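You operate a simulated robot arm through the tools that you are given. There is no shell and no other tool. Be economical: measure what you need, move in short steps, check, and stop when the job is done.

You run a simulated robot arm. Do the job below in one go: nothing can be reset, and whatever is moved stays where it is left.

## Task
Stir the settled barrel even, then pump one stroke into the grey cup.
Fine: slide the cup out again.

Only the result counts: the job must be done as asked and must still hold three seconds after the hand-in. Knocking over, shifting, dropping, spilling or breaking anything else fails it.

## Robot
A 6-joint arm with a two-finger parallel gripper, fixed in place. Base frame: the origin is at the foot of the arm, x ahead of it, y to its left, z up; the work surface is at about z = 91.2. Lengths are in cm, angles in degrees, forces in N, time in s.
With the tool pointing down near the work surface it reaches from about 36 to 76 cm from the base axis. Its first joint turns from -66.0 to 66.0 degrees. Payload 2.45 kg.
The TCP is the grasp point between the finger pads, 2.4 cm short of the fingertips. In the tool frame z runs along the fingers and y along their closing line. The gripper opens to 6.8 cm. The fingers are 1.7 cm wide and 1 cm thick; the gripper's body (4 by 7 cm) begins 4.1 cm behind the TCP.
Orientation is that of the tool frame in the base frame, as [roll, pitch, yaw] about the fixed x, y, z axes, in that order (R = Rz(yaw) Ry(pitch) Rx(roll)). With the fingers straight down and closing along the base's y, the tool's x points along the base's -x, its y along +y and its z along -z.

## Interface
- The arm moves only by the tool drive_tool. Its argument "increments" is a list of rows, each an object of numbers (a shift or turn left out is 0, a gripper value left out holds the last): "grip": the gripper command, from -1 (shut) to 1 (fully open), values between in proportion; "dx", "dy", "dz": the shift along the tool's x, y, z in cm; "ax", "ay", "az": the turn, a rotation vector about the tool's x, y, z in degrees. In form: [{"grip": .., "dx": .., "dy": .., "dz": .., "ax": .., "ay": .., "az": ..}, ...]. A call has 1 to 8 rows; each row shifts and turns the commanded pose from where the row before left it, along the tool's axes as they then stand. Rows are played at 5 a second. More than 5 cm and 8.6 degrees between two rows, or a gripper value outside its range, and nothing of the call is played. A pose out of reach is approached as far as the arm can. The call stops where the force on the tool passes 60 N (or 10 N more than at its start, if that is more) or the arm is blocked; 0.2 s more then pass. The fingers move at their own pace (about 10.8 cm/s each) and stop on an object; they squeeze with about 26 N. The grip force told is the motor's: it shows also when the fingers shut on nothing. Time passes only in rows, and 0.2 s behind the last, so rows that do not move let the fingers close. The reply holds the time, the measured pose of the TCP, the force on the tool along the base axes, the opening and the grip force, in the units named above and with some noise.
- Cameras (640 x 400 px; columns grow to the right, rows downward): "scene" is fixed at [14.61, 39.29, 148.47]; the picture's right is [-0.92, -0.38, 0.00], its down [-0.14, 0.34, -0.93] and it looks along [0.36, -0.86, -0.37] (base axes); focal length 322 px, centre (320, 200). "wrist" rides on the gripper at [8.4, 1.1, -7.5] in the tool frame; the picture's right is [-0.13, 0.99, 0.00], its down [-0.60, -0.08, -0.79] and it looks along [-0.79, -0.10, 0.61] (tool axes); focal length 251 px, centre (320, 200). There is no depth. A picture from a camera that has moved, and an enlarged one, comes with that camera's place and axes in the base frame and with its lens.
- grab_frame(camera): a new picture of that camera. It takes no simulated time.
- enlarge(camera, box): a new picture of the part [left, top, right, bottom] of that camera's present view, enlarged. It takes no simulated time.
- hand_in(): hands the job in; it is judged then, once.

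Go step by step. Nothing tells you positions but the pictures and the camera data: compare them with the known pose of the tool, close in by small moves and look again before you grip or let go. The budget is 120 turns and 84 pictures, counting those below and the enlarged ones. Unless the task says otherwise, let go and move clear before handing in, and close with one line.

The tools are called after ">>>" as name(argument=value, ...) on one line, values as JSON. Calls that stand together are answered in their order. drive_tool: Moves the arm, as the interface text tells. Its arguments: {"type":"object","properties":{"increments":{"type":"array"}},"required":["increments"]} The other tools are called the same way: grab_frame (camera) takes a picture; enlarge (camera, box) takes an enlarged picture of a part of a camera's view; hand_in () hands the job in.

At the start:

```text
time: 0.0
eef_pos: [42.4, -10.24, 139.18]
ee_rot: [-180.0, -0.1, -179.9]
contact_force: [-0.3, 0.3, -1.0]
finger_gap: 6.79
grip_force: 0.0
```

scene: 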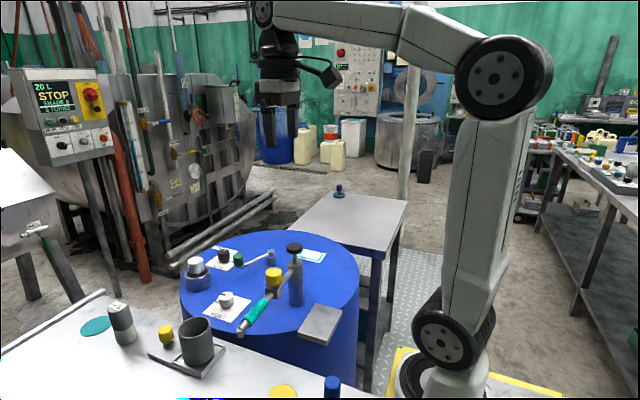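
wrist: 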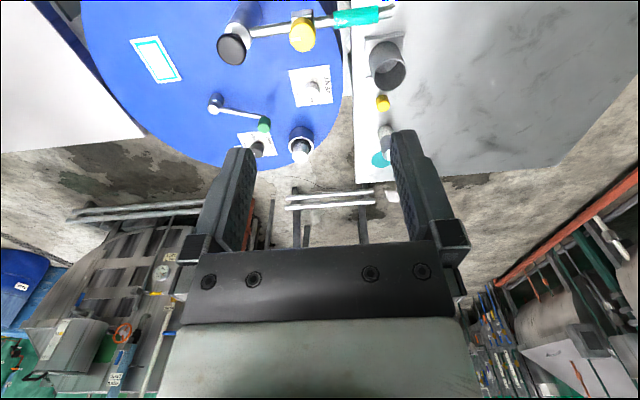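

I see a blue barrel with cranks, a pump and labels, and a grey cup on a tray on the table. I'll look closer to read the labels.

>>> enlarge(camera="scene", box=[170, 220, 370, 345])

>>> enlarge(camera="scene", box=[70, 280, 350, 400])

>>> enlarge(camera="wrist", box=[100, 0, 420, 200])

>>> enlarge(camera="scene", box=[10, 60, 130, 160])

```text
3.20 times, centred on (270, 282) of scene
camera zoom: at [14.61, 39.29, 148.47], right [-0.92, -0.38, 0.0], down [-0.14, 0.34, -0.93], along [0.36, -0.86, -0.37], focal length 1031 px, centre (480, -64)
```

zoom: 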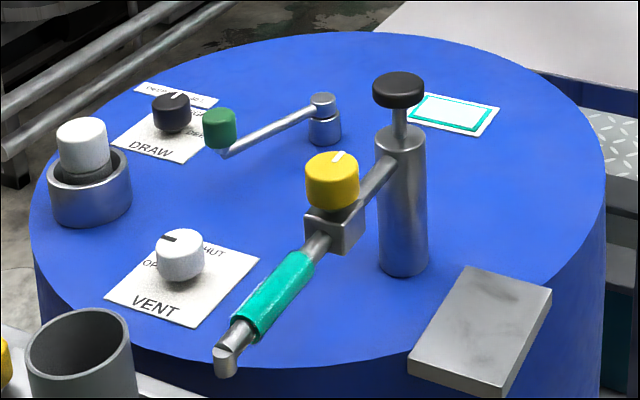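

```text
2.29 times, centred on (210, 340) of scene
camera zoom: at [14.61, 39.29, 148.47], right [-0.92, -0.38, 0.0], down [-0.14, 0.34, -0.93], along [0.36, -0.86, -0.37], focal length 737 px, centre (571, -120)
```

zoom: 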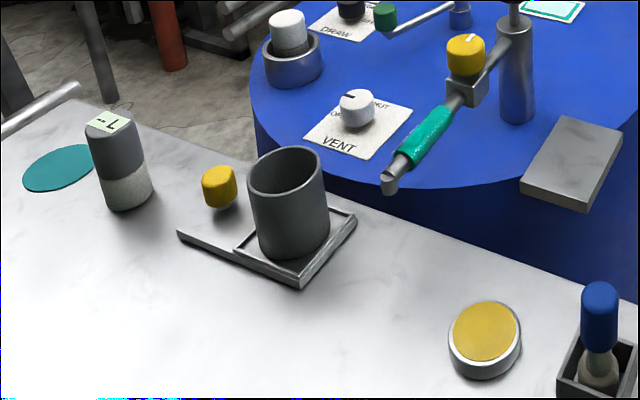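

```text
2.00 times, centred on (260, 100) of wrist
camera zoom: at [34.02, -9.09, 146.71], right [0.13, 0.99, 0.0], down [0.6, -0.08, 0.79], along [0.79, -0.1, -0.61], focal length 503 px, centre (440, 400)
```

zoom: 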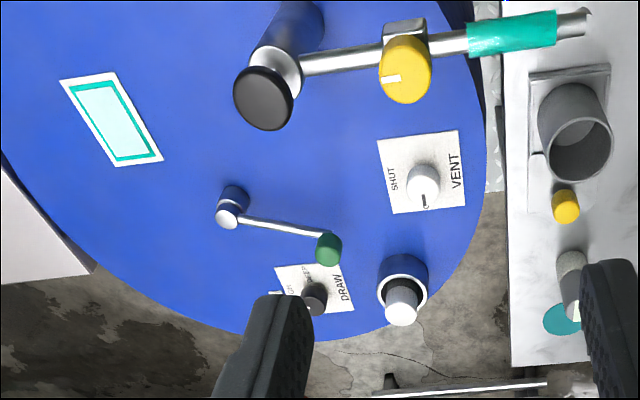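

```text
4.00 times, centred on (70, 110) of scene
camera zoom: at [14.61, 39.29, 148.47], right [-0.92, -0.38, 0.0], down [-0.14, 0.34, -0.93], along [0.36, -0.86, -0.37], focal length 1289 px, centre (1320, 560)
```

zoom: 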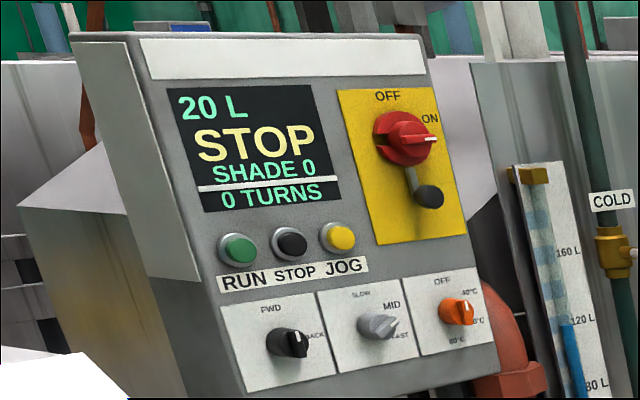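

The barrel carries a crank, a vent, a draw selector, a yellow cock and a plunger pump. I need to read each label.

>>> enlarge(camera="scene", box=[205, 240, 255, 272])

>>> enlarge(camera="scene", box=[200, 285, 255, 325])

>>> enlarge(camera="scene", box=[255, 235, 335, 310])

>>> enlarge(camera="wrist", box=[200, 60, 360, 170])

>>> enlarge(camera="wrist", box=[330, 0, 430, 180])

```text
12.50 times, centred on (230, 256) of scene
camera zoom: at [14.61, 39.29, 148.47], right [-0.92, -0.38, 0.0], down [-0.14, 0.34, -0.93], along [0.36, -0.86, -0.37], focal length 4028 px, centre (1445, -500)
```

zoom: 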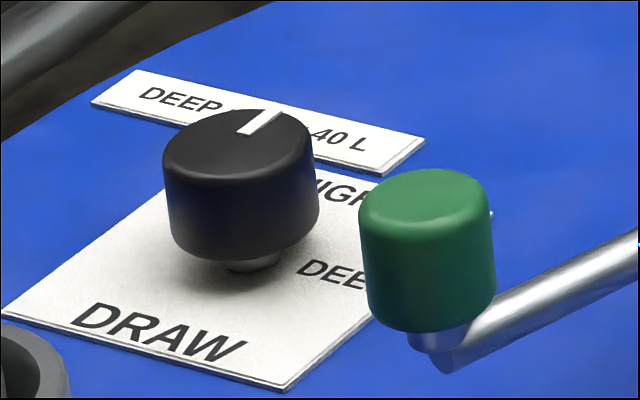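

```text
10.00 times, centred on (228, 305) of scene
camera zoom: at [14.61, 39.29, 148.47], right [-0.92, -0.38, 0.0], down [-0.14, 0.34, -0.93], along [0.36, -0.86, -0.37], focal length 3222 px, centre (1245, -850)
```

zoom: 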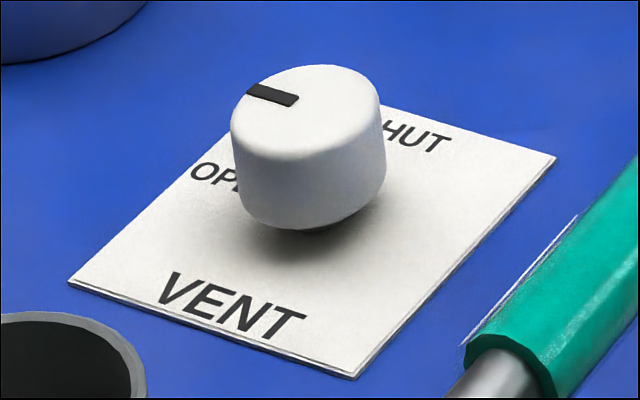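

```text
5.33 times, centred on (295, 272) of scene
camera zoom: at [14.61, 39.29, 148.47], right [-0.92, -0.38, 0.0], down [-0.14, 0.34, -0.93], along [0.36, -0.86, -0.37], focal length 1719 px, centre (453, -187)
```

zoom: 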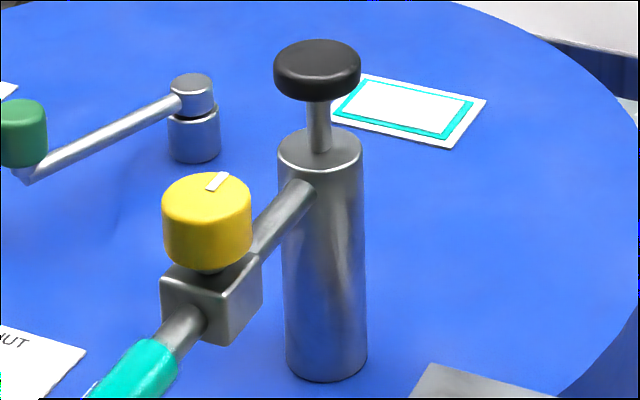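

```text
3.64 times, centred on (280, 115) of wrist
camera zoom: at [34.02, -9.09, 146.71], right [0.13, 0.99, 0.0], down [0.6, -0.08, 0.79], along [0.79, -0.1, -0.61], focal length 914 px, centre (466, 509)
```

zoom: 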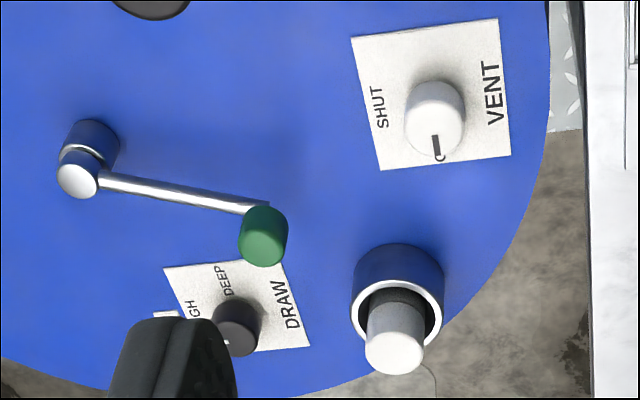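

```text
2.22 times, centred on (380, 90) of wrist
camera zoom: at [34.02, -9.09, 146.71], right [0.13, 0.99, 0.0], down [0.6, -0.08, 0.79], along [0.79, -0.1, -0.61], focal length 559 px, centre (187, 444)
```

zoom: 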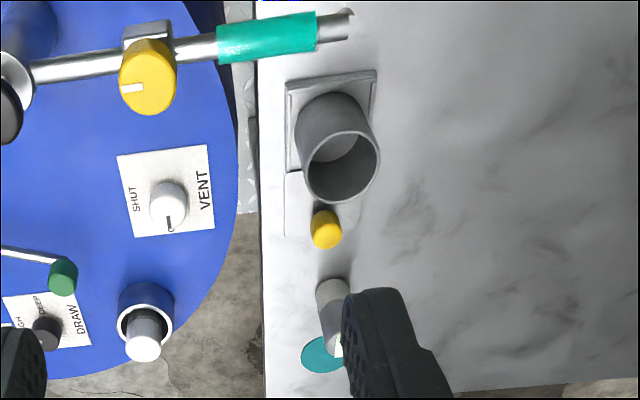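

DRAW and part of its sign are hidden, so I'll shift the arm sideways to see them from the wrist camera.

>>> drive_tool(increments=[{"dy": -4}, {"dy": -4}, {"dy": -4}, {"dy": -4}, {"grip": -1}])

>>> grab_frame(camera="wrist")

>>> enlarge(camera="wrist", box=[280, 0, 480, 125])

```text
time: 1.2
eef_pos: [42.12, -26.14, 139.58]
ee_rot: [180.0, 0.0, -180.0]
contact_force: [0.8, 0.3, 0.1]
finger_gap: 0.0
grip_force: 10.2
```

```text
72 pictures are left
camera wrist: at [33.9, -25.05, 146.95], right [0.13, 0.99, 0.0], down [0.6, -0.08, 0.79], along [0.79, -0.1, -0.61], focal length 251 px, centre (320, 200)
```

wrist: 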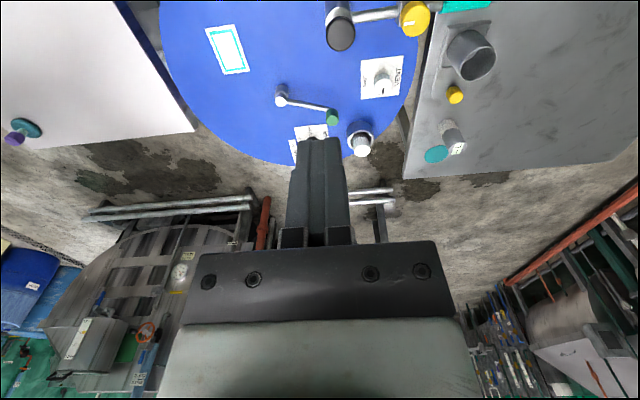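

```text
3.20 times, centred on (380, 62) of wrist
camera zoom: at [33.9, -25.05, 146.95], right [0.13, 0.99, 0.0], down [0.6, -0.08, 0.79], along [0.79, -0.1, -0.61], focal length 805 px, centre (128, 640)
```

zoom: 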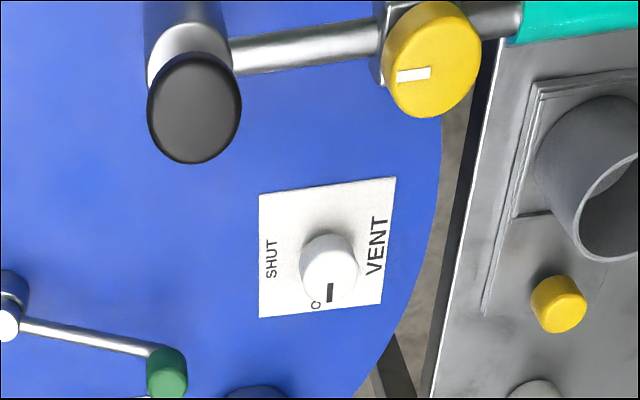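

Closed fingers hide DRAW here, so I'll go back to y ≈ -9 with them shut.

>>> drive_tool(increments=[{"dy": 4.5}, {"dy": 4.5}, {"dy": 4.5}, {"dy": 4.5}])

>>> enlarge(camera="wrist", box=[190, 90, 320, 180])

>>> enlarge(camera="wrist", box=[340, 0, 440, 180])

```text
time: 2.2
eef_pos: [42.28, -8.36, 139.29]
ee_rot: [-180.0, 0.0, -179.9]
contact_force: [0.3, 0.9, -0.6]
finger_gap: 0.0
grip_force: 23.6
```

```text
4.44 times, centred on (255, 135) of wrist
camera zoom: at [34.01, -7.19, 146.7], right [0.13, 0.99, 0.0], down [0.6, -0.08, 0.79], along [0.79, -0.1, -0.61], focal length 1118 px, centre (609, 489)
```

zoom: 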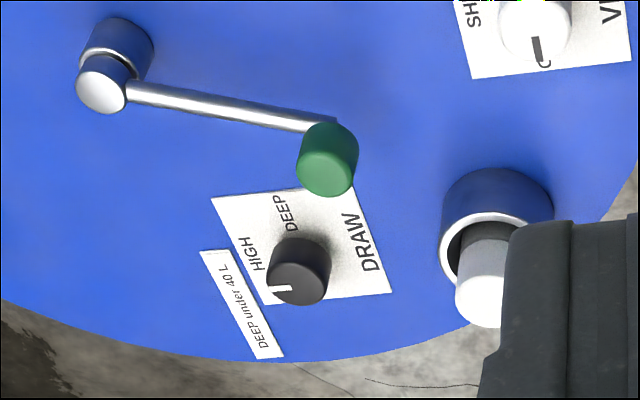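

```text
2.22 times, centred on (390, 90) of wrist
camera zoom: at [34.01, -7.19, 146.7], right [0.13, 0.99, 0.0], down [0.6, -0.08, 0.79], along [0.79, -0.1, -0.61], focal length 559 px, centre (164, 444)
```

zoom: 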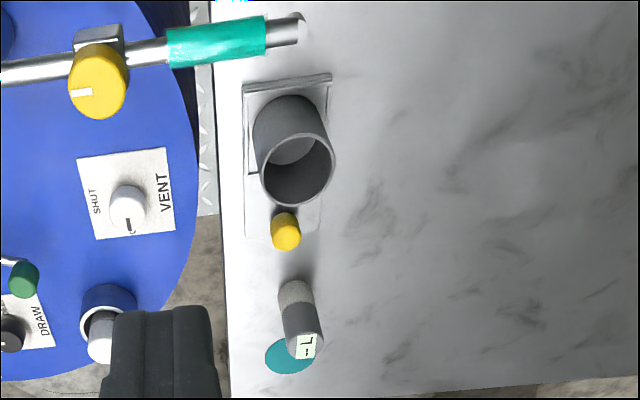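

DRAW points at HIGH and the sign says "DEEP under 40 L"; VENT points at OPEN. The grey "-- L" unit may be a level gauge, and I'll tilt the tool to see the area nearer the base, including the grey plate and the teal pad.

>>> drive_tool(increments=[{"ay": 8, "dy": -3}, {"ay": 8, "dy": -3}, {"ay": 8, "dy": -3}, {"ay": 8}, {"ay": 8}])

>>> grab_frame(camera="wrist")

>>> grab_frame(camera="scene")

```text
time: 3.4
eef_pos: [39.17, -18.04, 129.2]
ee_rot: [-179.8, -39.8, -180.0]
contact_force: [-0.3, 0.1, -0.4]
finger_gap: 0.02
grip_force: 23.5
out of reach, approached as far as the arm can: row 3, 4, 5
```

```text
68 pictures are left
camera wrist: at [37.57, -16.99, 140.29], right [0.1, 0.99, -0.08], down [0.97, -0.08, 0.22], along [0.21, -0.1, -0.97], focal length 251 px, centre (320, 200)
```

wrist: 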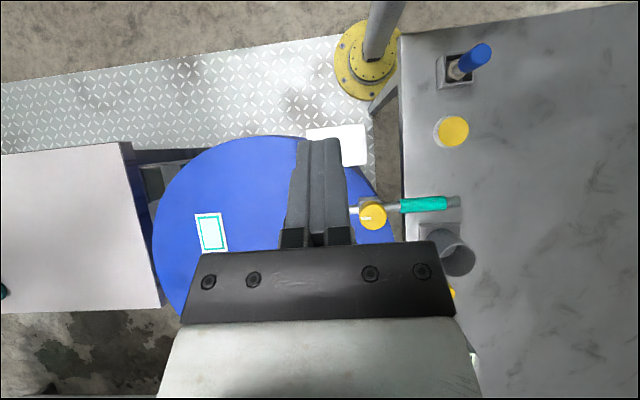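

```text
67 pictures are left
```

scene: 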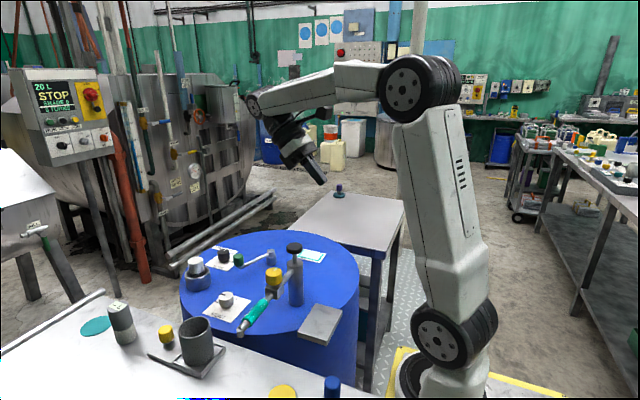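

The plate is blank and the pad is only a teal frame. I'll level the tool again and go look closely at the tray, the spout and the "-- L" unit.

>>> drive_tool(increments=[{"ay": -8}, {"ay": -8}, {"ay": -8}, {"ay": -8, "dy": 4}, {"ay": -8, "dy": 4}, {"dy": 4}, {"dy": 4}, {"dy": 3}])

>>> drive_tool(increments=[{"dz": 4}, {"dz": 4}, {"dz": 4}])

>>> grab_frame(camera="wrist")

>>> enlarge(camera="wrist", box=[220, 0, 420, 125])

```text
time: 5.2
eef_pos: [39.19, 1.07, 129.24]
ee_rot: [180.0, 0.1, 180.0]
contact_force: [0.4, 0.2, 0.8]
finger_gap: 0.02
grip_force: 23.2
```

```text
time: 6.0
eef_pos: [39.12, 1.09, 116.98]
ee_rot: [179.9, 0.0, -180.0]
contact_force: [-0.3, 0.6, -1.3]
finger_gap: 0.01
grip_force: 23.0
```

```text
66 pictures are left
camera wrist: at [30.78, 2.08, 124.45], right [0.13, 0.99, 0.0], down [0.6, -0.08, 0.79], along [0.79, -0.1, -0.61], focal length 251 px, centre (320, 200)
```

wrist: 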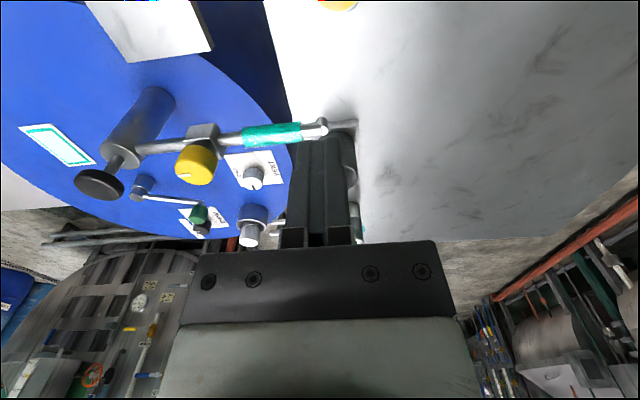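

```text
3.20 times, centred on (320, 62) of wrist
camera zoom: at [30.78, 2.08, 124.45], right [0.13, 0.99, 0.0], down [0.6, -0.08, 0.79], along [0.79, -0.1, -0.61], focal length 805 px, centre (320, 640)
```

zoom: 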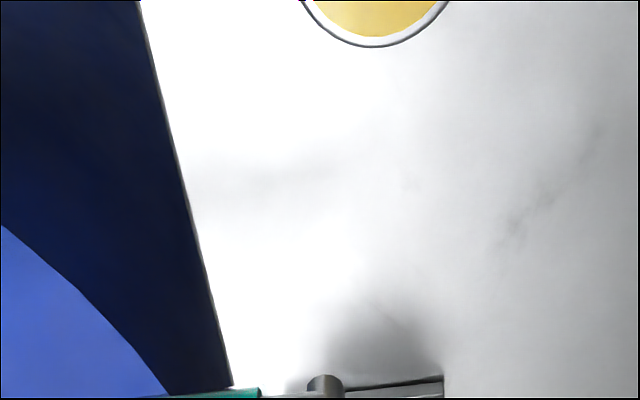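

The fingers hide the tray from here, so I'll shift to the +y side and look from there.

>>> drive_tool(increments=[{"dy": 4}, {"dy": 4}, {"dy": 4}, {"dz": -3}])

>>> grab_frame(camera="wrist")

>>> enlarge(camera="wrist", box=[140, 60, 300, 250])

>>> enlarge(camera="scene", box=[80, 290, 240, 390])

```text
time: 7.0
eef_pos: [39.05, 13.08, 119.89]
ee_rot: [180.0, 0.0, -179.9]
contact_force: [-0.2, -1.0, -0.2]
finger_gap: 0.0
grip_force: 23.5
```

```text
64 pictures are left
camera wrist: at [30.73, 14.28, 127.49], right [0.13, 0.99, 0.0], down [0.6, -0.08, 0.79], along [0.79, -0.1, -0.61], focal length 251 px, centre (320, 200)
```

wrist: 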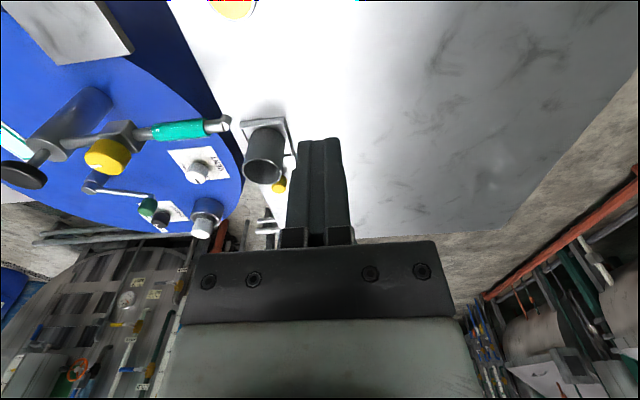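

```text
2.11 times, centred on (220, 155) of wrist
camera zoom: at [30.73, 14.28, 127.49], right [0.13, 0.99, 0.0], down [0.6, -0.08, 0.79], along [0.79, -0.1, -0.61], focal length 529 px, centre (530, 295)
```

zoom: 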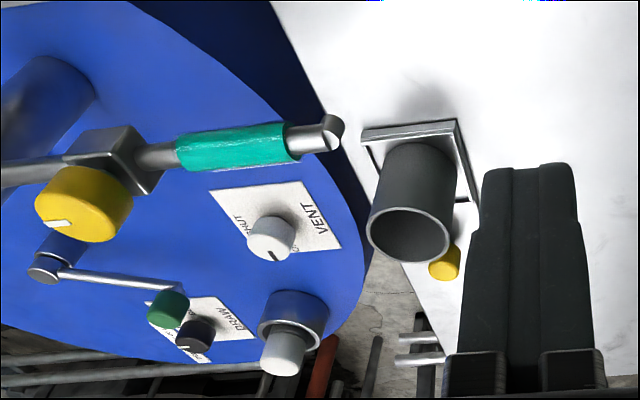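

```text
4.00 times, centred on (160, 340) of scene
camera zoom: at [14.61, 39.29, 148.47], right [-0.92, -0.38, 0.0], down [-0.14, 0.34, -0.93], along [0.36, -0.86, -0.37], focal length 1289 px, centre (960, -360)
```

zoom: 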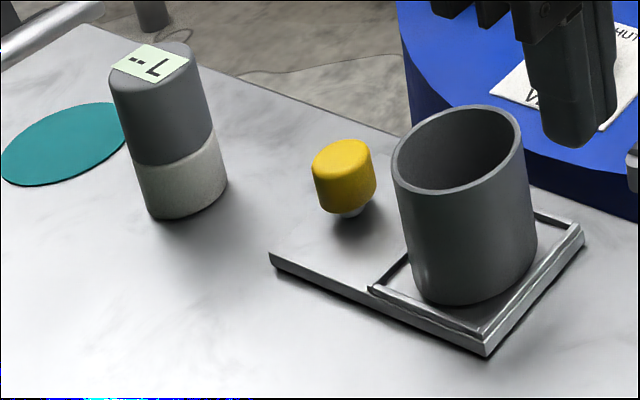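

The yellow knob sits on a slide plate that carries the cup. The crank knob is at about (67, -26, 99), its axis at about (63, -37), and DRAW is near the reach limit at about (77, -32). I'll go nearer the crank to refine this.

>>> drive_tool(increments=[{"dy": -4.5}, {"dy": -4.5}, {"dy": -4.5}, {"dy": -4.5}, {"dy": -4.5}, {"dy": -4.5}, {"dy": -4.5}, {"dy": -4.5}])

>>> drive_tool(increments=[{"az": 7.5}, {"az": 7.5}, {"az": 7.5}, {"az": 7.5}, {"dx": -4.5}, {"dx": -4.5}, {"dz": 3}])

>>> grab_frame(camera="wrist")

```text
time: 8.8
eef_pos: [39.12, -22.94, 120.2]
ee_rot: [180.0, 0.1, -179.9]
contact_force: [0.3, 0.3, -0.2]
finger_gap: 0.02
grip_force: 23.5
```

```text
time: 10.4
eef_pos: [46.84, -27.55, 117.09]
ee_rot: [-180.0, 0.0, 150.0]
contact_force: [0.6, -0.7, -0.4]
finger_gap: 0.03
grip_force: 23.4
```

```text
61 pictures are left
camera wrist: at [40.25, -22.4, 124.56], right [0.61, 0.79, 0.0], down [0.48, -0.37, 0.79], along [0.63, -0.48, -0.61], focal length 251 px, centre (320, 200)
```

wrist: 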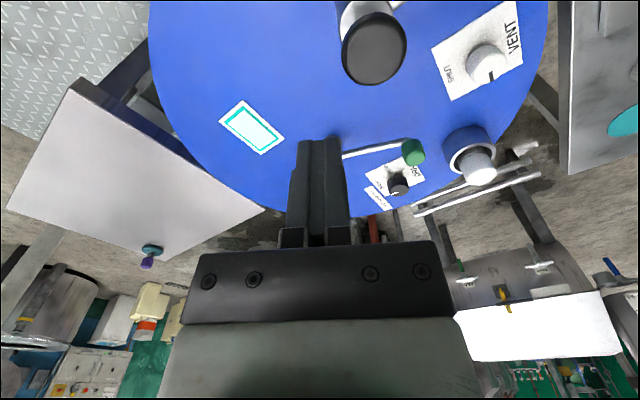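

The barrel top is at about z = 90.5. I'll open the fingers so I can see the crank post between them.

>>> drive_tool(increments=[{"grip": 1}, {}, {}])

>>> enlarge(camera="wrist", box=[230, 80, 470, 230])

>>> enlarge(camera="scene", box=[205, 235, 305, 300])

```text
time: 11.2
eef_pos: [46.8, -27.53, 117.02]
ee_rot: [180.0, 0.0, 150.0]
contact_force: [-0.2, 0.2, 0.3]
finger_gap: 6.8
grip_force: 0.0
```

```text
2.67 times, centred on (350, 155) of wrist
camera zoom: at [40.21, -22.39, 124.6], right [0.61, 0.79, 0.0], down [0.48, -0.37, 0.79], along [0.63, -0.48, -0.61], focal length 670 px, centre (240, 320)
```

zoom: 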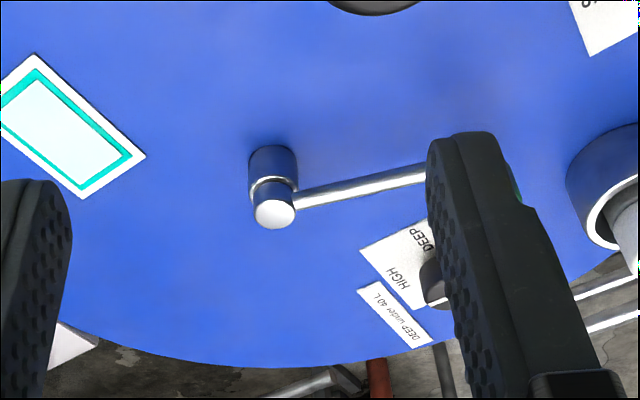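

```text
6.15 times, centred on (255, 268) of scene
camera zoom: at [14.61, 39.29, 148.47], right [-0.92, -0.38, 0.0], down [-0.14, 0.34, -0.93], along [0.36, -0.86, -0.37], focal length 1983 px, centre (720, -215)
```

zoom: 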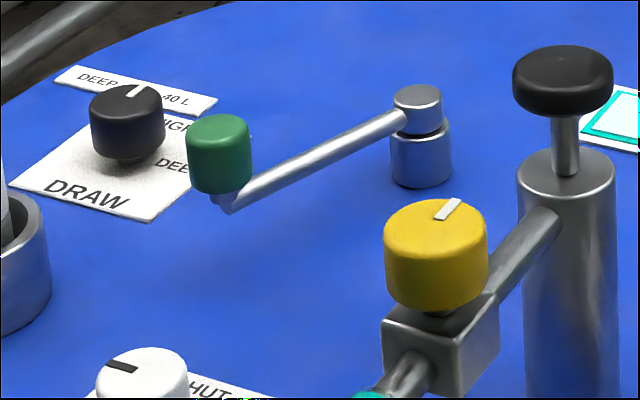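

The crank axis is at about (63, -37.1) and the handle at about (66.1, -26.2, 98), a radius near 11.3. The far side of the circle is about 84 cm out, so I'll test in the air how far the arm reaches when tilted outward.

>>> drive_tool(increments=[{"ay": -8}, {"ay": -8}, {"ay": -8}, {"ay": -8}, {"ay": -8}, {"dx": -3.06, "dz": 2.57}, {"dx": -3.06, "dz": 2.57}, {"dx": -3.06, "dz": 2.57}])

>>> drive_tool(increments=[{"dx": -3.06, "dz": 2.57}, {"dx": -3.06, "dz": 2.57}, {"dx": -3.06, "dz": 2.57}, {"dx": -3.06, "dz": 2.57}, {"dx": -1.5, "dz": 1.28}, {"dx": 2.57, "dz": 3.06}, {"dx": 2.57, "dz": 3.06}])

```text
time: 13.0
eef_pos: [57.53, -33.31, 117.16]
ee_rot: [-180.0, 40.1, 150.1]
contact_force: [0.0, 0.1, -0.2]
finger_gap: 6.8
grip_force: 0.0
```

```text
time: 14.6
eef_pos: [72.74, -42.57, 108.89]
ee_rot: [179.9, 39.9, 150.1]
contact_force: [0.3, 0.0, -0.1]
finger_gap: 6.8
grip_force: 0.0
```

The arm reaches the far side with a 40° tilt. I'll turn to yaw 170 and tilt 25, hover above the green handle and check.

>>> drive_tool(increments=[{"ax": -4.29, "az": -5.11}, {"ax": -4.29, "az": -5.11}, {"ax": -4.29, "az": -5.11}, {"ay": 7.5}, {"ay": 7.5}])

>>> drive_tool(increments=[{"dx": 2.12, "dy": 3.75, "dz": -0.99}, {"dx": 2.12, "dy": 3.75, "dz": -0.99}, {"dx": 2.12, "dy": 3.75, "dz": -0.99}, {"dx": 2.12, "dy": 3.75, "dz": -0.99}, {}])

>>> grab_frame(camera="wrist")

>>> enlarge(camera="scene", box=[190, 200, 320, 300])

```text
time: 15.8
eef_pos: [70.51, -40.87, 108.69]
ee_rot: [-180.0, 24.9, 170.1]
contact_force: [0.2, -0.8, 0.2]
finger_gap: 6.8
grip_force: 0.0
out of reach, approached as far as the arm can: row 4, 5
```

```text
time: 17.0
eef_pos: [64.11, -24.57, 108.75]
ee_rot: [-179.9, 25.1, 170.1]
contact_force: [-0.9, 0.8, -0.5]
finger_gap: 6.79
grip_force: 0.1
```

```text
58 pictures are left
camera wrist: at [53.71, -21.55, 112.05], right [0.29, 0.96, 0.05], down [0.19, -0.11, 0.97], along [0.94, -0.27, -0.22], focal length 251 px, centre (320, 200)
```

wrist: 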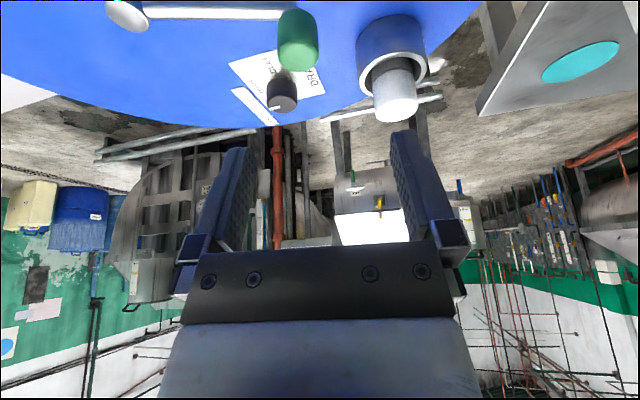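

```text
4.00 times, centred on (255, 250) of scene
camera zoom: at [14.61, 39.29, 148.47], right [-0.92, -0.38, 0.0], down [-0.14, 0.34, -0.93], along [0.36, -0.86, -0.37], focal length 1289 px, centre (580, 0)
```

zoom: 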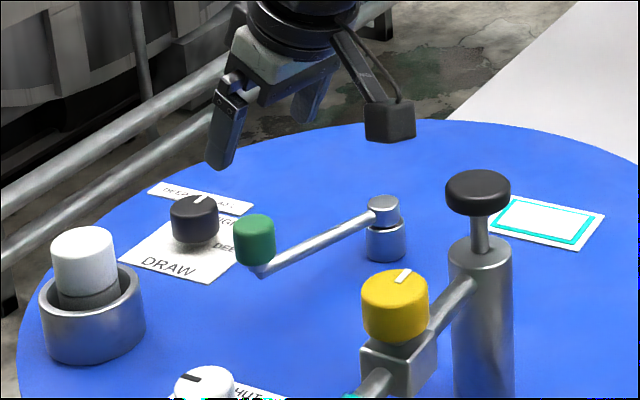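

The handle is at about (66.5, -26.2, 96.7–99.5). I'll move over it and come down partway.

>>> drive_tool(increments=[{"dx": -2.4, "dy": -1.19, "dz": 1.12}, {"dx": 1.27, "dz": 2.72}, {"dx": 1.27, "dz": 2.72}, {"dx": 0.85, "dz": 1.81}])

>>> grab_frame(camera="wrist")

>>> enlarge(camera="scene", box=[190, 200, 320, 300])

```text
time: 18.0
eef_pos: [66.34, -26.17, 100.72]
ee_rot: [179.9, 25.0, 170.1]
contact_force: [0.4, 0.0, 0.3]
finger_gap: 6.8
grip_force: 0.1
```

```text
56 pictures are left
camera wrist: at [55.97, -23.28, 103.94], right [0.29, 0.96, 0.05], down [0.2, -0.11, 0.97], along [0.94, -0.27, -0.22], focal length 251 px, centre (320, 200)
```

wrist: 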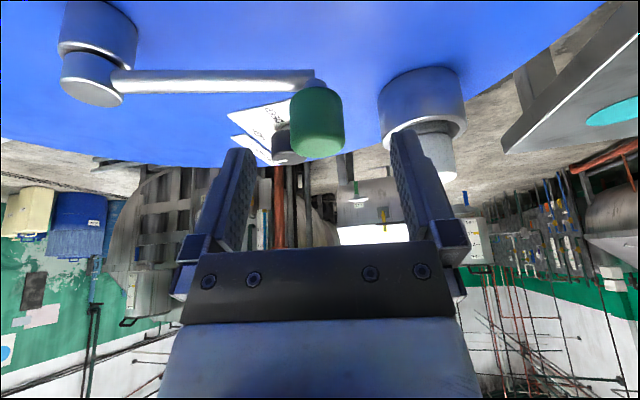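

```text
4.00 times, centred on (255, 250) of scene
camera zoom: at [14.61, 39.29, 148.47], right [-0.92, -0.38, 0.0], down [-0.14, 0.34, -0.93], along [0.36, -0.86, -0.37], focal length 1289 px, centre (580, 0)
```

zoom: 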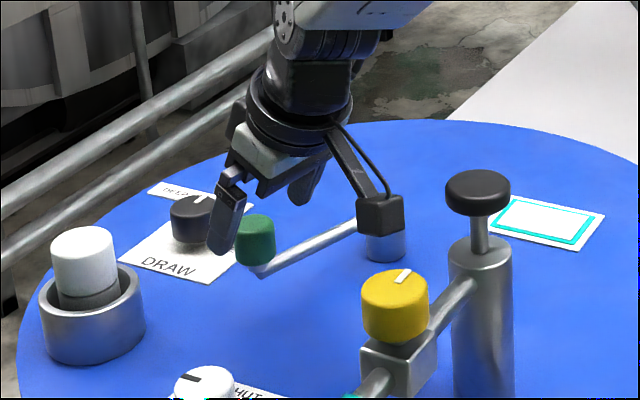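

Triangulating again puts the handle nearer (67.2, -26.4, 98.8 at the top). I'll step down 2 cm along the tool and close gently.

>>> drive_tool(increments=[{"dz": 1.1}, {"dz": 1.0}, {"grip": -1}, {}, {}])

>>> grab_frame(camera="wrist")

>>> enlarge(camera="scene", box=[200, 210, 300, 280])

```text
time: 19.2
eef_pos: [67.04, -26.53, 98.73]
ee_rot: [-180.0, 25.1, 169.9]
contact_force: [-3.7, -9.8, -2.5]
finger_gap: 2.87
grip_force: 43.0
```

```text
54 pictures are left
camera wrist: at [56.77, -23.57, 102.02], right [0.29, 0.96, 0.05], down [0.19, -0.11, 0.97], along [0.94, -0.27, -0.22], focal length 251 px, centre (320, 200)
```

wrist: 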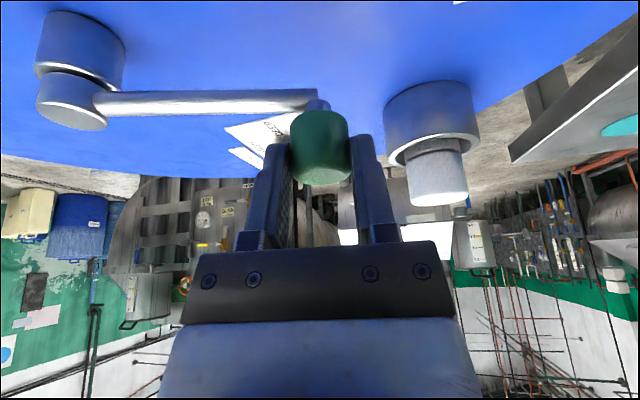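

```text
5.71 times, centred on (250, 245) of scene
camera zoom: at [14.6, 39.26, 148.48], right [-0.92, -0.38, 0.0], down [-0.14, 0.34, -0.93], along [0.36, -0.86, -0.37], focal length 1841 px, centre (720, -57)
```

zoom: 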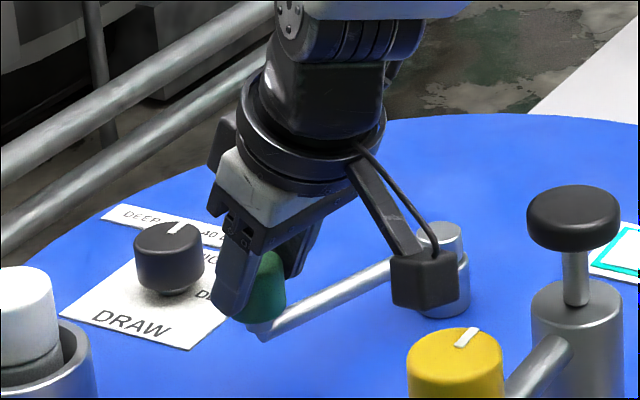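

The handle is gripped. I'll try the first 15° clockwise and watch the force.

>>> drive_tool(increments=[{"dx": -1.285, "dy": -0.38, "dz": 0.6}, {"dx": -1.23, "dy": -0.55, "dz": 0.574}])

>>> grab_frame(camera="wrist")

```text
time: 19.8
eef_pos: [69.82, -28.28, 99.09]
ee_rot: [-179.6, 25.6, 170.0]
contact_force: [-1.2, -2.3, -0.3]
finger_gap: 0.0
grip_force: 23.6
```

```text
52 pictures are left
camera wrist: at [59.48, -25.24, 102.29], right [0.29, 0.96, 0.05], down [0.19, -0.11, 0.98], along [0.94, -0.27, -0.21], focal length 251 px, centre (320, 200)
```

wrist: 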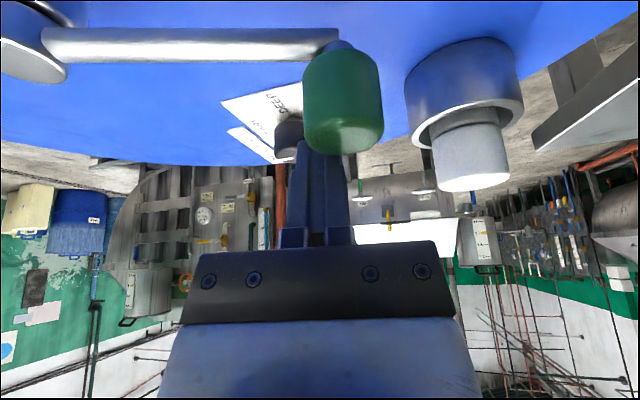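

The fingers slid off; the handle was only held at its far edge, or it resists this direction. I'll check the scene.

>>> enlarge(camera="scene", box=[200, 210, 300, 280])

```text
5.71 times, centred on (250, 245) of scene
camera zoom: at [14.59, 39.25, 148.49], right [-0.92, -0.38, 0.0], down [-0.14, 0.34, -0.93], along [0.36, -0.86, -0.37], focal length 1841 px, centre (720, -57)
```

zoom: 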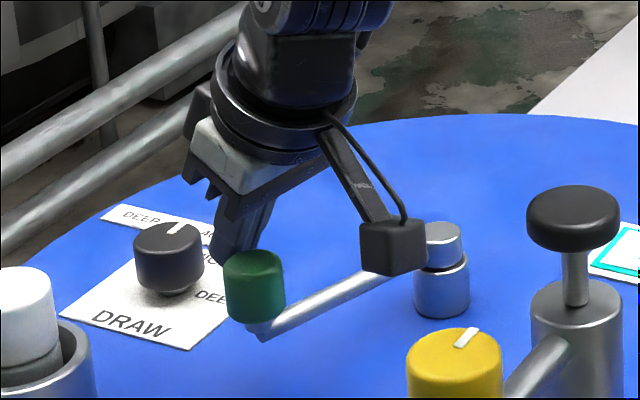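

The crank didn't move, so a friction grip is too weak. I'll use the closed fingers as a peg and push on the rod from its +x side, counter-clockwise.

>>> drive_tool(increments=[{"dx": 0.97, "dy": -1.9, "dz": 2.08}, {"dx": 0.95, "dz": -0.44}, {}])

>>> grab_frame(camera="wrist")

>>> enlarge(camera="scene", box=[200, 210, 300, 280])

```text
time: 20.6
eef_pos: [68.49, -29.4, 96.57]
ee_rot: [180.0, 25.0, 170.1]
contact_force: [0.0, -0.4, 0.2]
finger_gap: 0.0
grip_force: 23.5
```

```text
50 pictures are left
camera wrist: at [58.05, -26.54, 99.87], right [0.29, 0.96, 0.05], down [0.19, -0.11, 0.97], along [0.94, -0.27, -0.22], focal length 251 px, centre (320, 200)
```

wrist: 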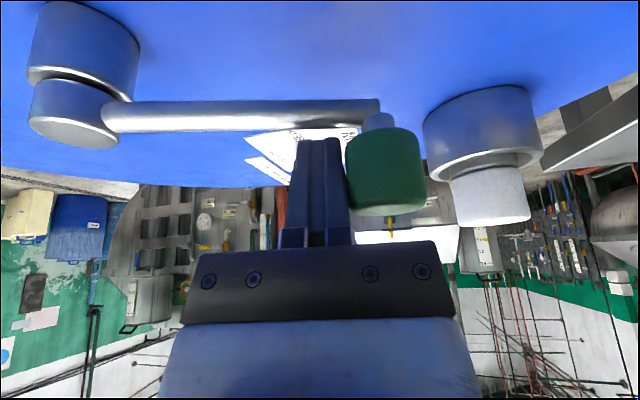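

```text
5.71 times, centred on (250, 245) of scene
camera zoom: at [14.61, 39.29, 148.47], right [-0.92, -0.38, 0.0], down [-0.14, 0.34, -0.93], along [0.36, -0.86, -0.37], focal length 1841 px, centre (720, -57)
```

zoom: 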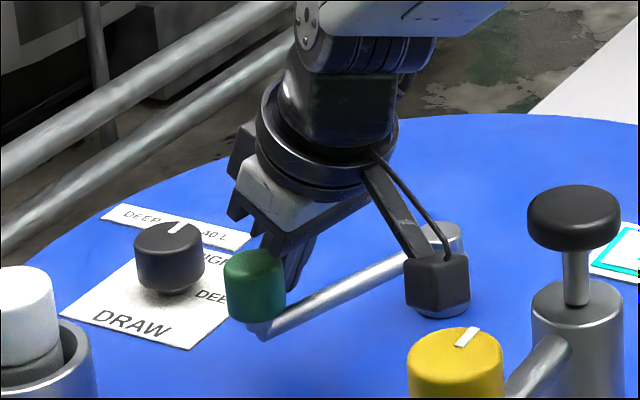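

The fingertips are at rod height behind it. I'll push gently toward -x.

>>> drive_tool(increments=[{"dx": 1.07, "dy": 0.23, "dz": -0.5}, {"dx": 1.07, "dy": 0.23, "dz": -0.5}, {"dx": 1.07, "dy": 0.23, "dz": -0.5}])

>>> grab_frame(camera="wrist")

>>> enlarge(camera="scene", box=[200, 210, 300, 280])

```text
time: 21.4
eef_pos: [64.94, -28.82, 96.75]
ee_rot: [-179.7, 25.4, 169.9]
contact_force: [0.4, -40.2, -5.5]
finger_gap: 0.01
grip_force: 22.8
```

```text
48 pictures are left
camera wrist: at [54.68, -25.74, 99.85], right [0.29, 0.95, 0.05], down [0.19, -0.11, 0.98], along [0.94, -0.28, -0.21], focal length 251 px, centre (320, 200)
```

wrist: 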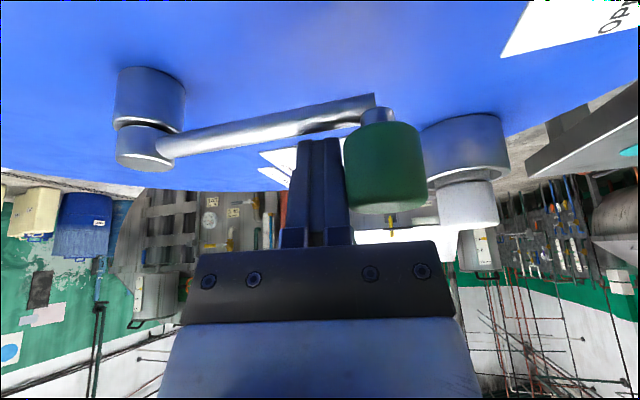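

```text
5.71 times, centred on (250, 245) of scene
camera zoom: at [14.63, 39.16, 148.51], right [-0.92, -0.38, 0.0], down [-0.14, 0.34, -0.93], along [0.36, -0.86, -0.37], focal length 1841 px, centre (720, -57)
```

zoom: 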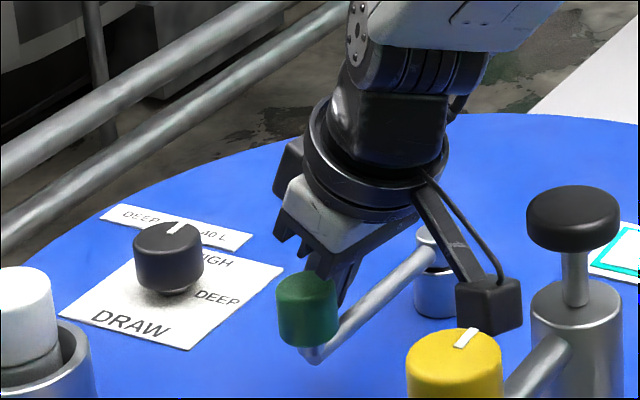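

The crank turns freely counter-clockwise, and the 40 N was only the peg pressing outward on the knob. I'll move the peg inward and yaw the tool so the camera stays away from the pump.

>>> drive_tool(increments=[{"dx": -0.14, "dy": -0.89, "dz": 0.07}, {"ax": -3.38, "az": -7.25}, {"ax": -3.38, "az": -7.25}, {"ax": -3.38, "az": -7.25}, {"ax": -3.38, "az": -7.25}, {"dx": 0.85, "dz": -0.4}])

>>> grab_frame(camera="wrist")

```text
time: 22.8
eef_pos: [64.22, -29.25, 96.52]
ee_rot: [-179.9, 25.0, -157.7]
contact_force: [0.4, 0.2, 1.2]
finger_gap: 0.0
grip_force: 23.4
```

```text
46 pictures are left
camera wrist: at [53.84, -32.38, 99.73], right [-0.27, 0.96, 0.05], down [0.23, 0.01, 0.97], along [0.94, 0.27, -0.22], focal length 251 px, centre (320, 200)
```

wrist: 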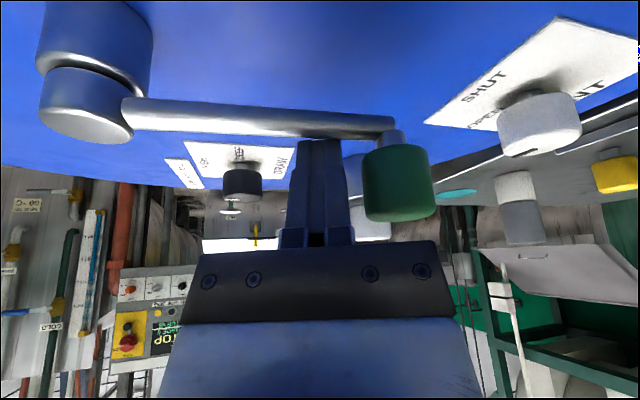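

Clear of the knob now. I'll sweep the peg counter-clockwise around the hub at a radius of about 7.8, in two halves.

>>> drive_tool(increments=[{"dx": 1.85, "dy": 0.5, "dz": -0.86}, {"dx": 1.79, "dy": 0.5, "dz": -0.835}, {"dx": 1.84, "dy": -0.02, "dz": -0.86}, {"dx": 1.78, "dy": -0.53, "dz": -0.83}])

>>> enlarge(camera="scene", box=[200, 200, 320, 290])

```text
time: 23.8
eef_pos: [56.52, -32.21, 96.62]
ee_rot: [180.0, 25.0, -158.0]
contact_force: [-0.3, -0.1, 0.1]
finger_gap: 0.0
grip_force: 23.9
```

```text
4.44 times, centred on (260, 245) of scene
camera zoom: at [14.61, 39.29, 148.47], right [-0.92, -0.38, 0.0], down [-0.14, 0.34, -0.93], along [0.36, -0.86, -0.37], focal length 1432 px, centre (587, 0)
```

zoom: 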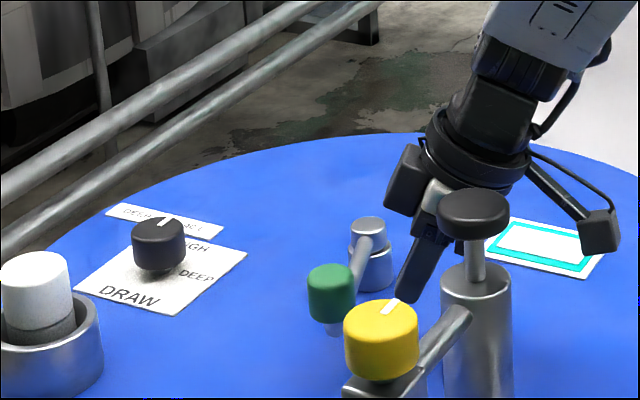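

The peg seems to have got past the rod, with the crank now near 105°. I'll check from the wrist.

>>> grab_frame(camera="wrist")

```text
44 pictures are left
camera wrist: at [46.16, -35.04, 99.74], right [-0.26, 0.96, 0.06], down [0.23, 0.01, 0.97], along [0.94, 0.27, -0.22], focal length 251 px, centre (320, 200)
```

wrist: 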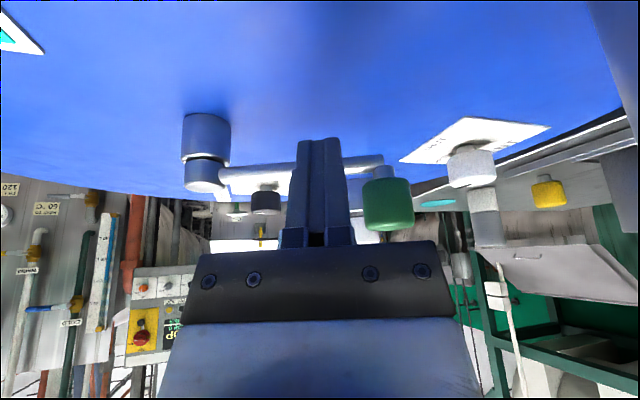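

The tilted peg rode over the rod. A well-centred, upright grip on the handle should hold, since the first grip was off-centre. I'll rise, straighten the tool, open and move above the handle at about (60.1, -26.9).

>>> drive_tool(increments=[{"dx": -1.69, "dz": -3.62}, {"dx": -1.69, "dz": -3.62}, {"dx": -1.69, "dz": -3.62}, {"ay": 8.3, "grip": 1}, {"ay": 8.3}, {"ay": 8.4}, {"dx": -2.66, "dy": 1.78}, {"dx": -2.66, "dy": 1.78}])

>>> grab_frame(camera="wrist")

>>> enlarge(camera="scene", box=[200, 200, 320, 290])

```text
time: 25.6
eef_pos: [60.16, -26.62, 108.53]
ee_rot: [-179.9, 0.0, -158.0]
contact_force: [0.3, 0.0, -0.7]
finger_gap: 6.81
grip_force: 0.0
```

```text
43 pictures are left
camera wrist: at [52.02, -28.67, 115.99], right [-0.25, 0.97, 0.0], down [0.59, 0.15, 0.79], along [0.77, 0.2, -0.61], focal length 251 px, centre (320, 200)
```

wrist: 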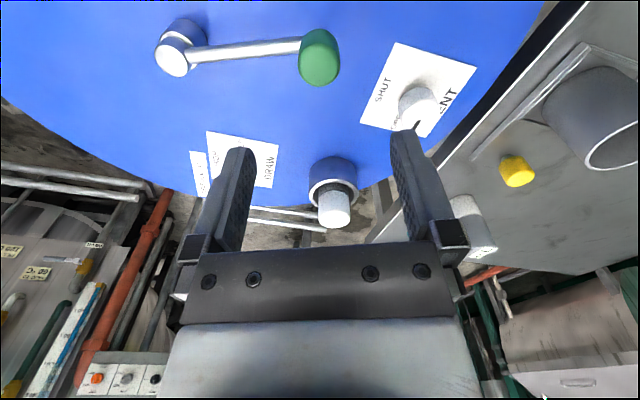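

```text
4.44 times, centred on (260, 245) of scene
camera zoom: at [14.61, 39.29, 148.47], right [-0.92, -0.38, 0.0], down [-0.14, 0.34, -0.93], along [0.36, -0.86, -0.37], focal length 1432 px, centre (587, 0)
```

zoom: 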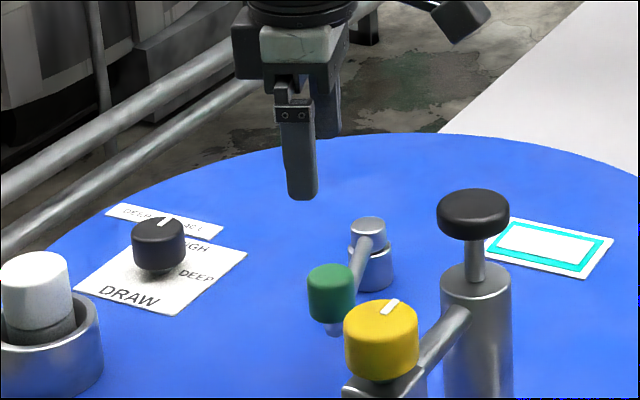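

The handle is at about (59.6, -26.6) with its top near z = 98.8. I'll descend to z ≈ 98.2, staying above the rod, and grip.

>>> drive_tool(increments=[{"dx": 0.52, "dy": 0.21, "dz": 3.5}, {"dz": 3.5}, {"dz": 3.3}, {"grip": -1}, {}, {}])

>>> grab_frame(camera="wrist")

```text
time: 27.0
eef_pos: [59.64, -26.76, 98.01]
ee_rot: [-179.6, 0.0, -158.1]
contact_force: [12.1, -24.8, -12.8]
finger_gap: 2.85
grip_force: 43.1
```

```text
41 pictures are left
camera wrist: at [51.48, -28.91, 105.57], right [-0.25, 0.97, 0.0], down [0.59, 0.16, 0.79], along [0.77, 0.2, -0.61], focal length 251 px, centre (320, 200)
```

wrist: 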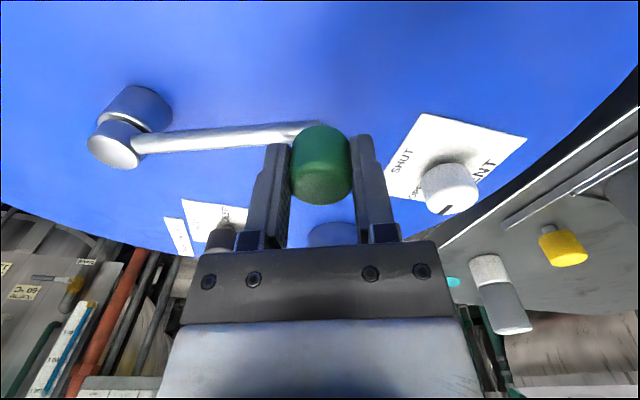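

The handle is held and centred. I'll ease off the side force, then turn 15° counter-clockwise.

>>> drive_tool(increments=[{"dy": -0.3}, {"dx": 1.45, "dy": -0.05}, {"dx": 1.43, "dy": -0.23}])

>>> grab_frame(camera="wrist")

```text
time: 27.8
eef_pos: [56.99, -28.33, 98.16]
ee_rot: [179.8, -0.2, -158.1]
contact_force: [-0.3, -0.2, 0.6]
finger_gap: 0.0
grip_force: 23.2
```

```text
40 pictures are left
camera wrist: at [48.83, -30.44, 105.7], right [-0.25, 0.97, 0.0], down [0.59, 0.15, 0.79], along [0.76, 0.2, -0.61], focal length 251 px, centre (320, 200)
```

wrist: 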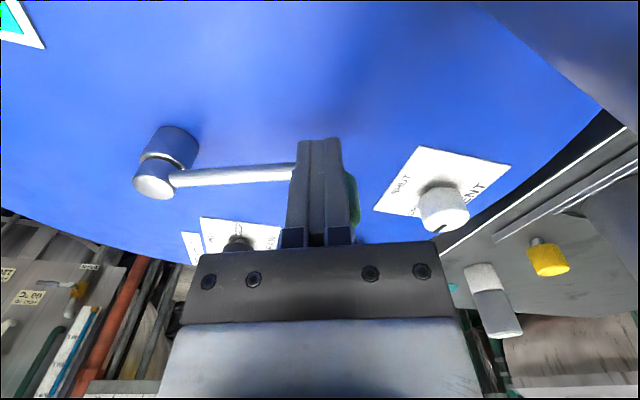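

It slipped again, so the crank is stiff and needs a positive push. With the tool upright there is no overhang, so I'll put the closed fingers deeper beside the rod at r ≈ 7 and push slowly clockwise from this side.

>>> drive_tool(increments=[{"dx": -0.2, "dy": -2.0}, {"dx": -0.2, "dy": -2.05}, {"dz": 1.3}, {"dz": 1.3}])

>>> drive_tool(increments=[{"dx": -0.83, "dy": 0.21}, {"dx": -0.84, "dy": 0.11}, {"dx": -0.856, "dy": 0.01}, {"dx": -0.846, "dy": -0.09}, {"dx": -0.833, "dy": -0.21}, {"dx": -0.8, "dy": -0.29}])

>>> grab_frame(camera="wrist")

```text
time: 28.8
eef_pos: [59.02, -32.03, 95.37]
ee_rot: [-180.0, 0.0, -158.0]
contact_force: [0.0, 0.1, 0.5]
finger_gap: 0.0
grip_force: 23.8
```

```text
time: 30.2
eef_pos: [63.79, -30.2, 95.72]
ee_rot: [179.9, 0.0, -158.1]
contact_force: [-1.1, 0.1, -0.5]
finger_gap: 0.0
grip_force: 23.4
```

```text
39 pictures are left
camera wrist: at [55.64, -32.34, 103.15], right [-0.25, 0.97, 0.0], down [0.59, 0.15, 0.79], along [0.77, 0.2, -0.61], focal length 251 px, centre (320, 200)
```

wrist: 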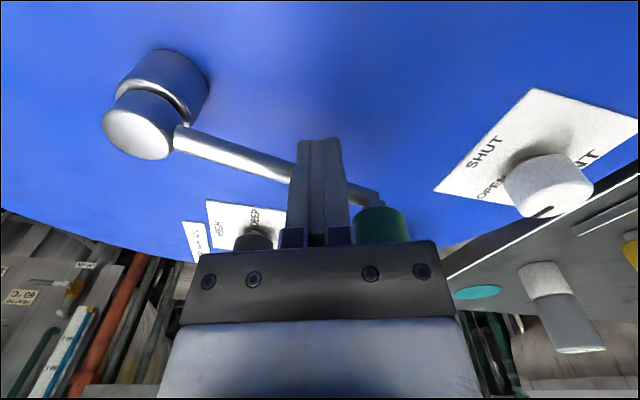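

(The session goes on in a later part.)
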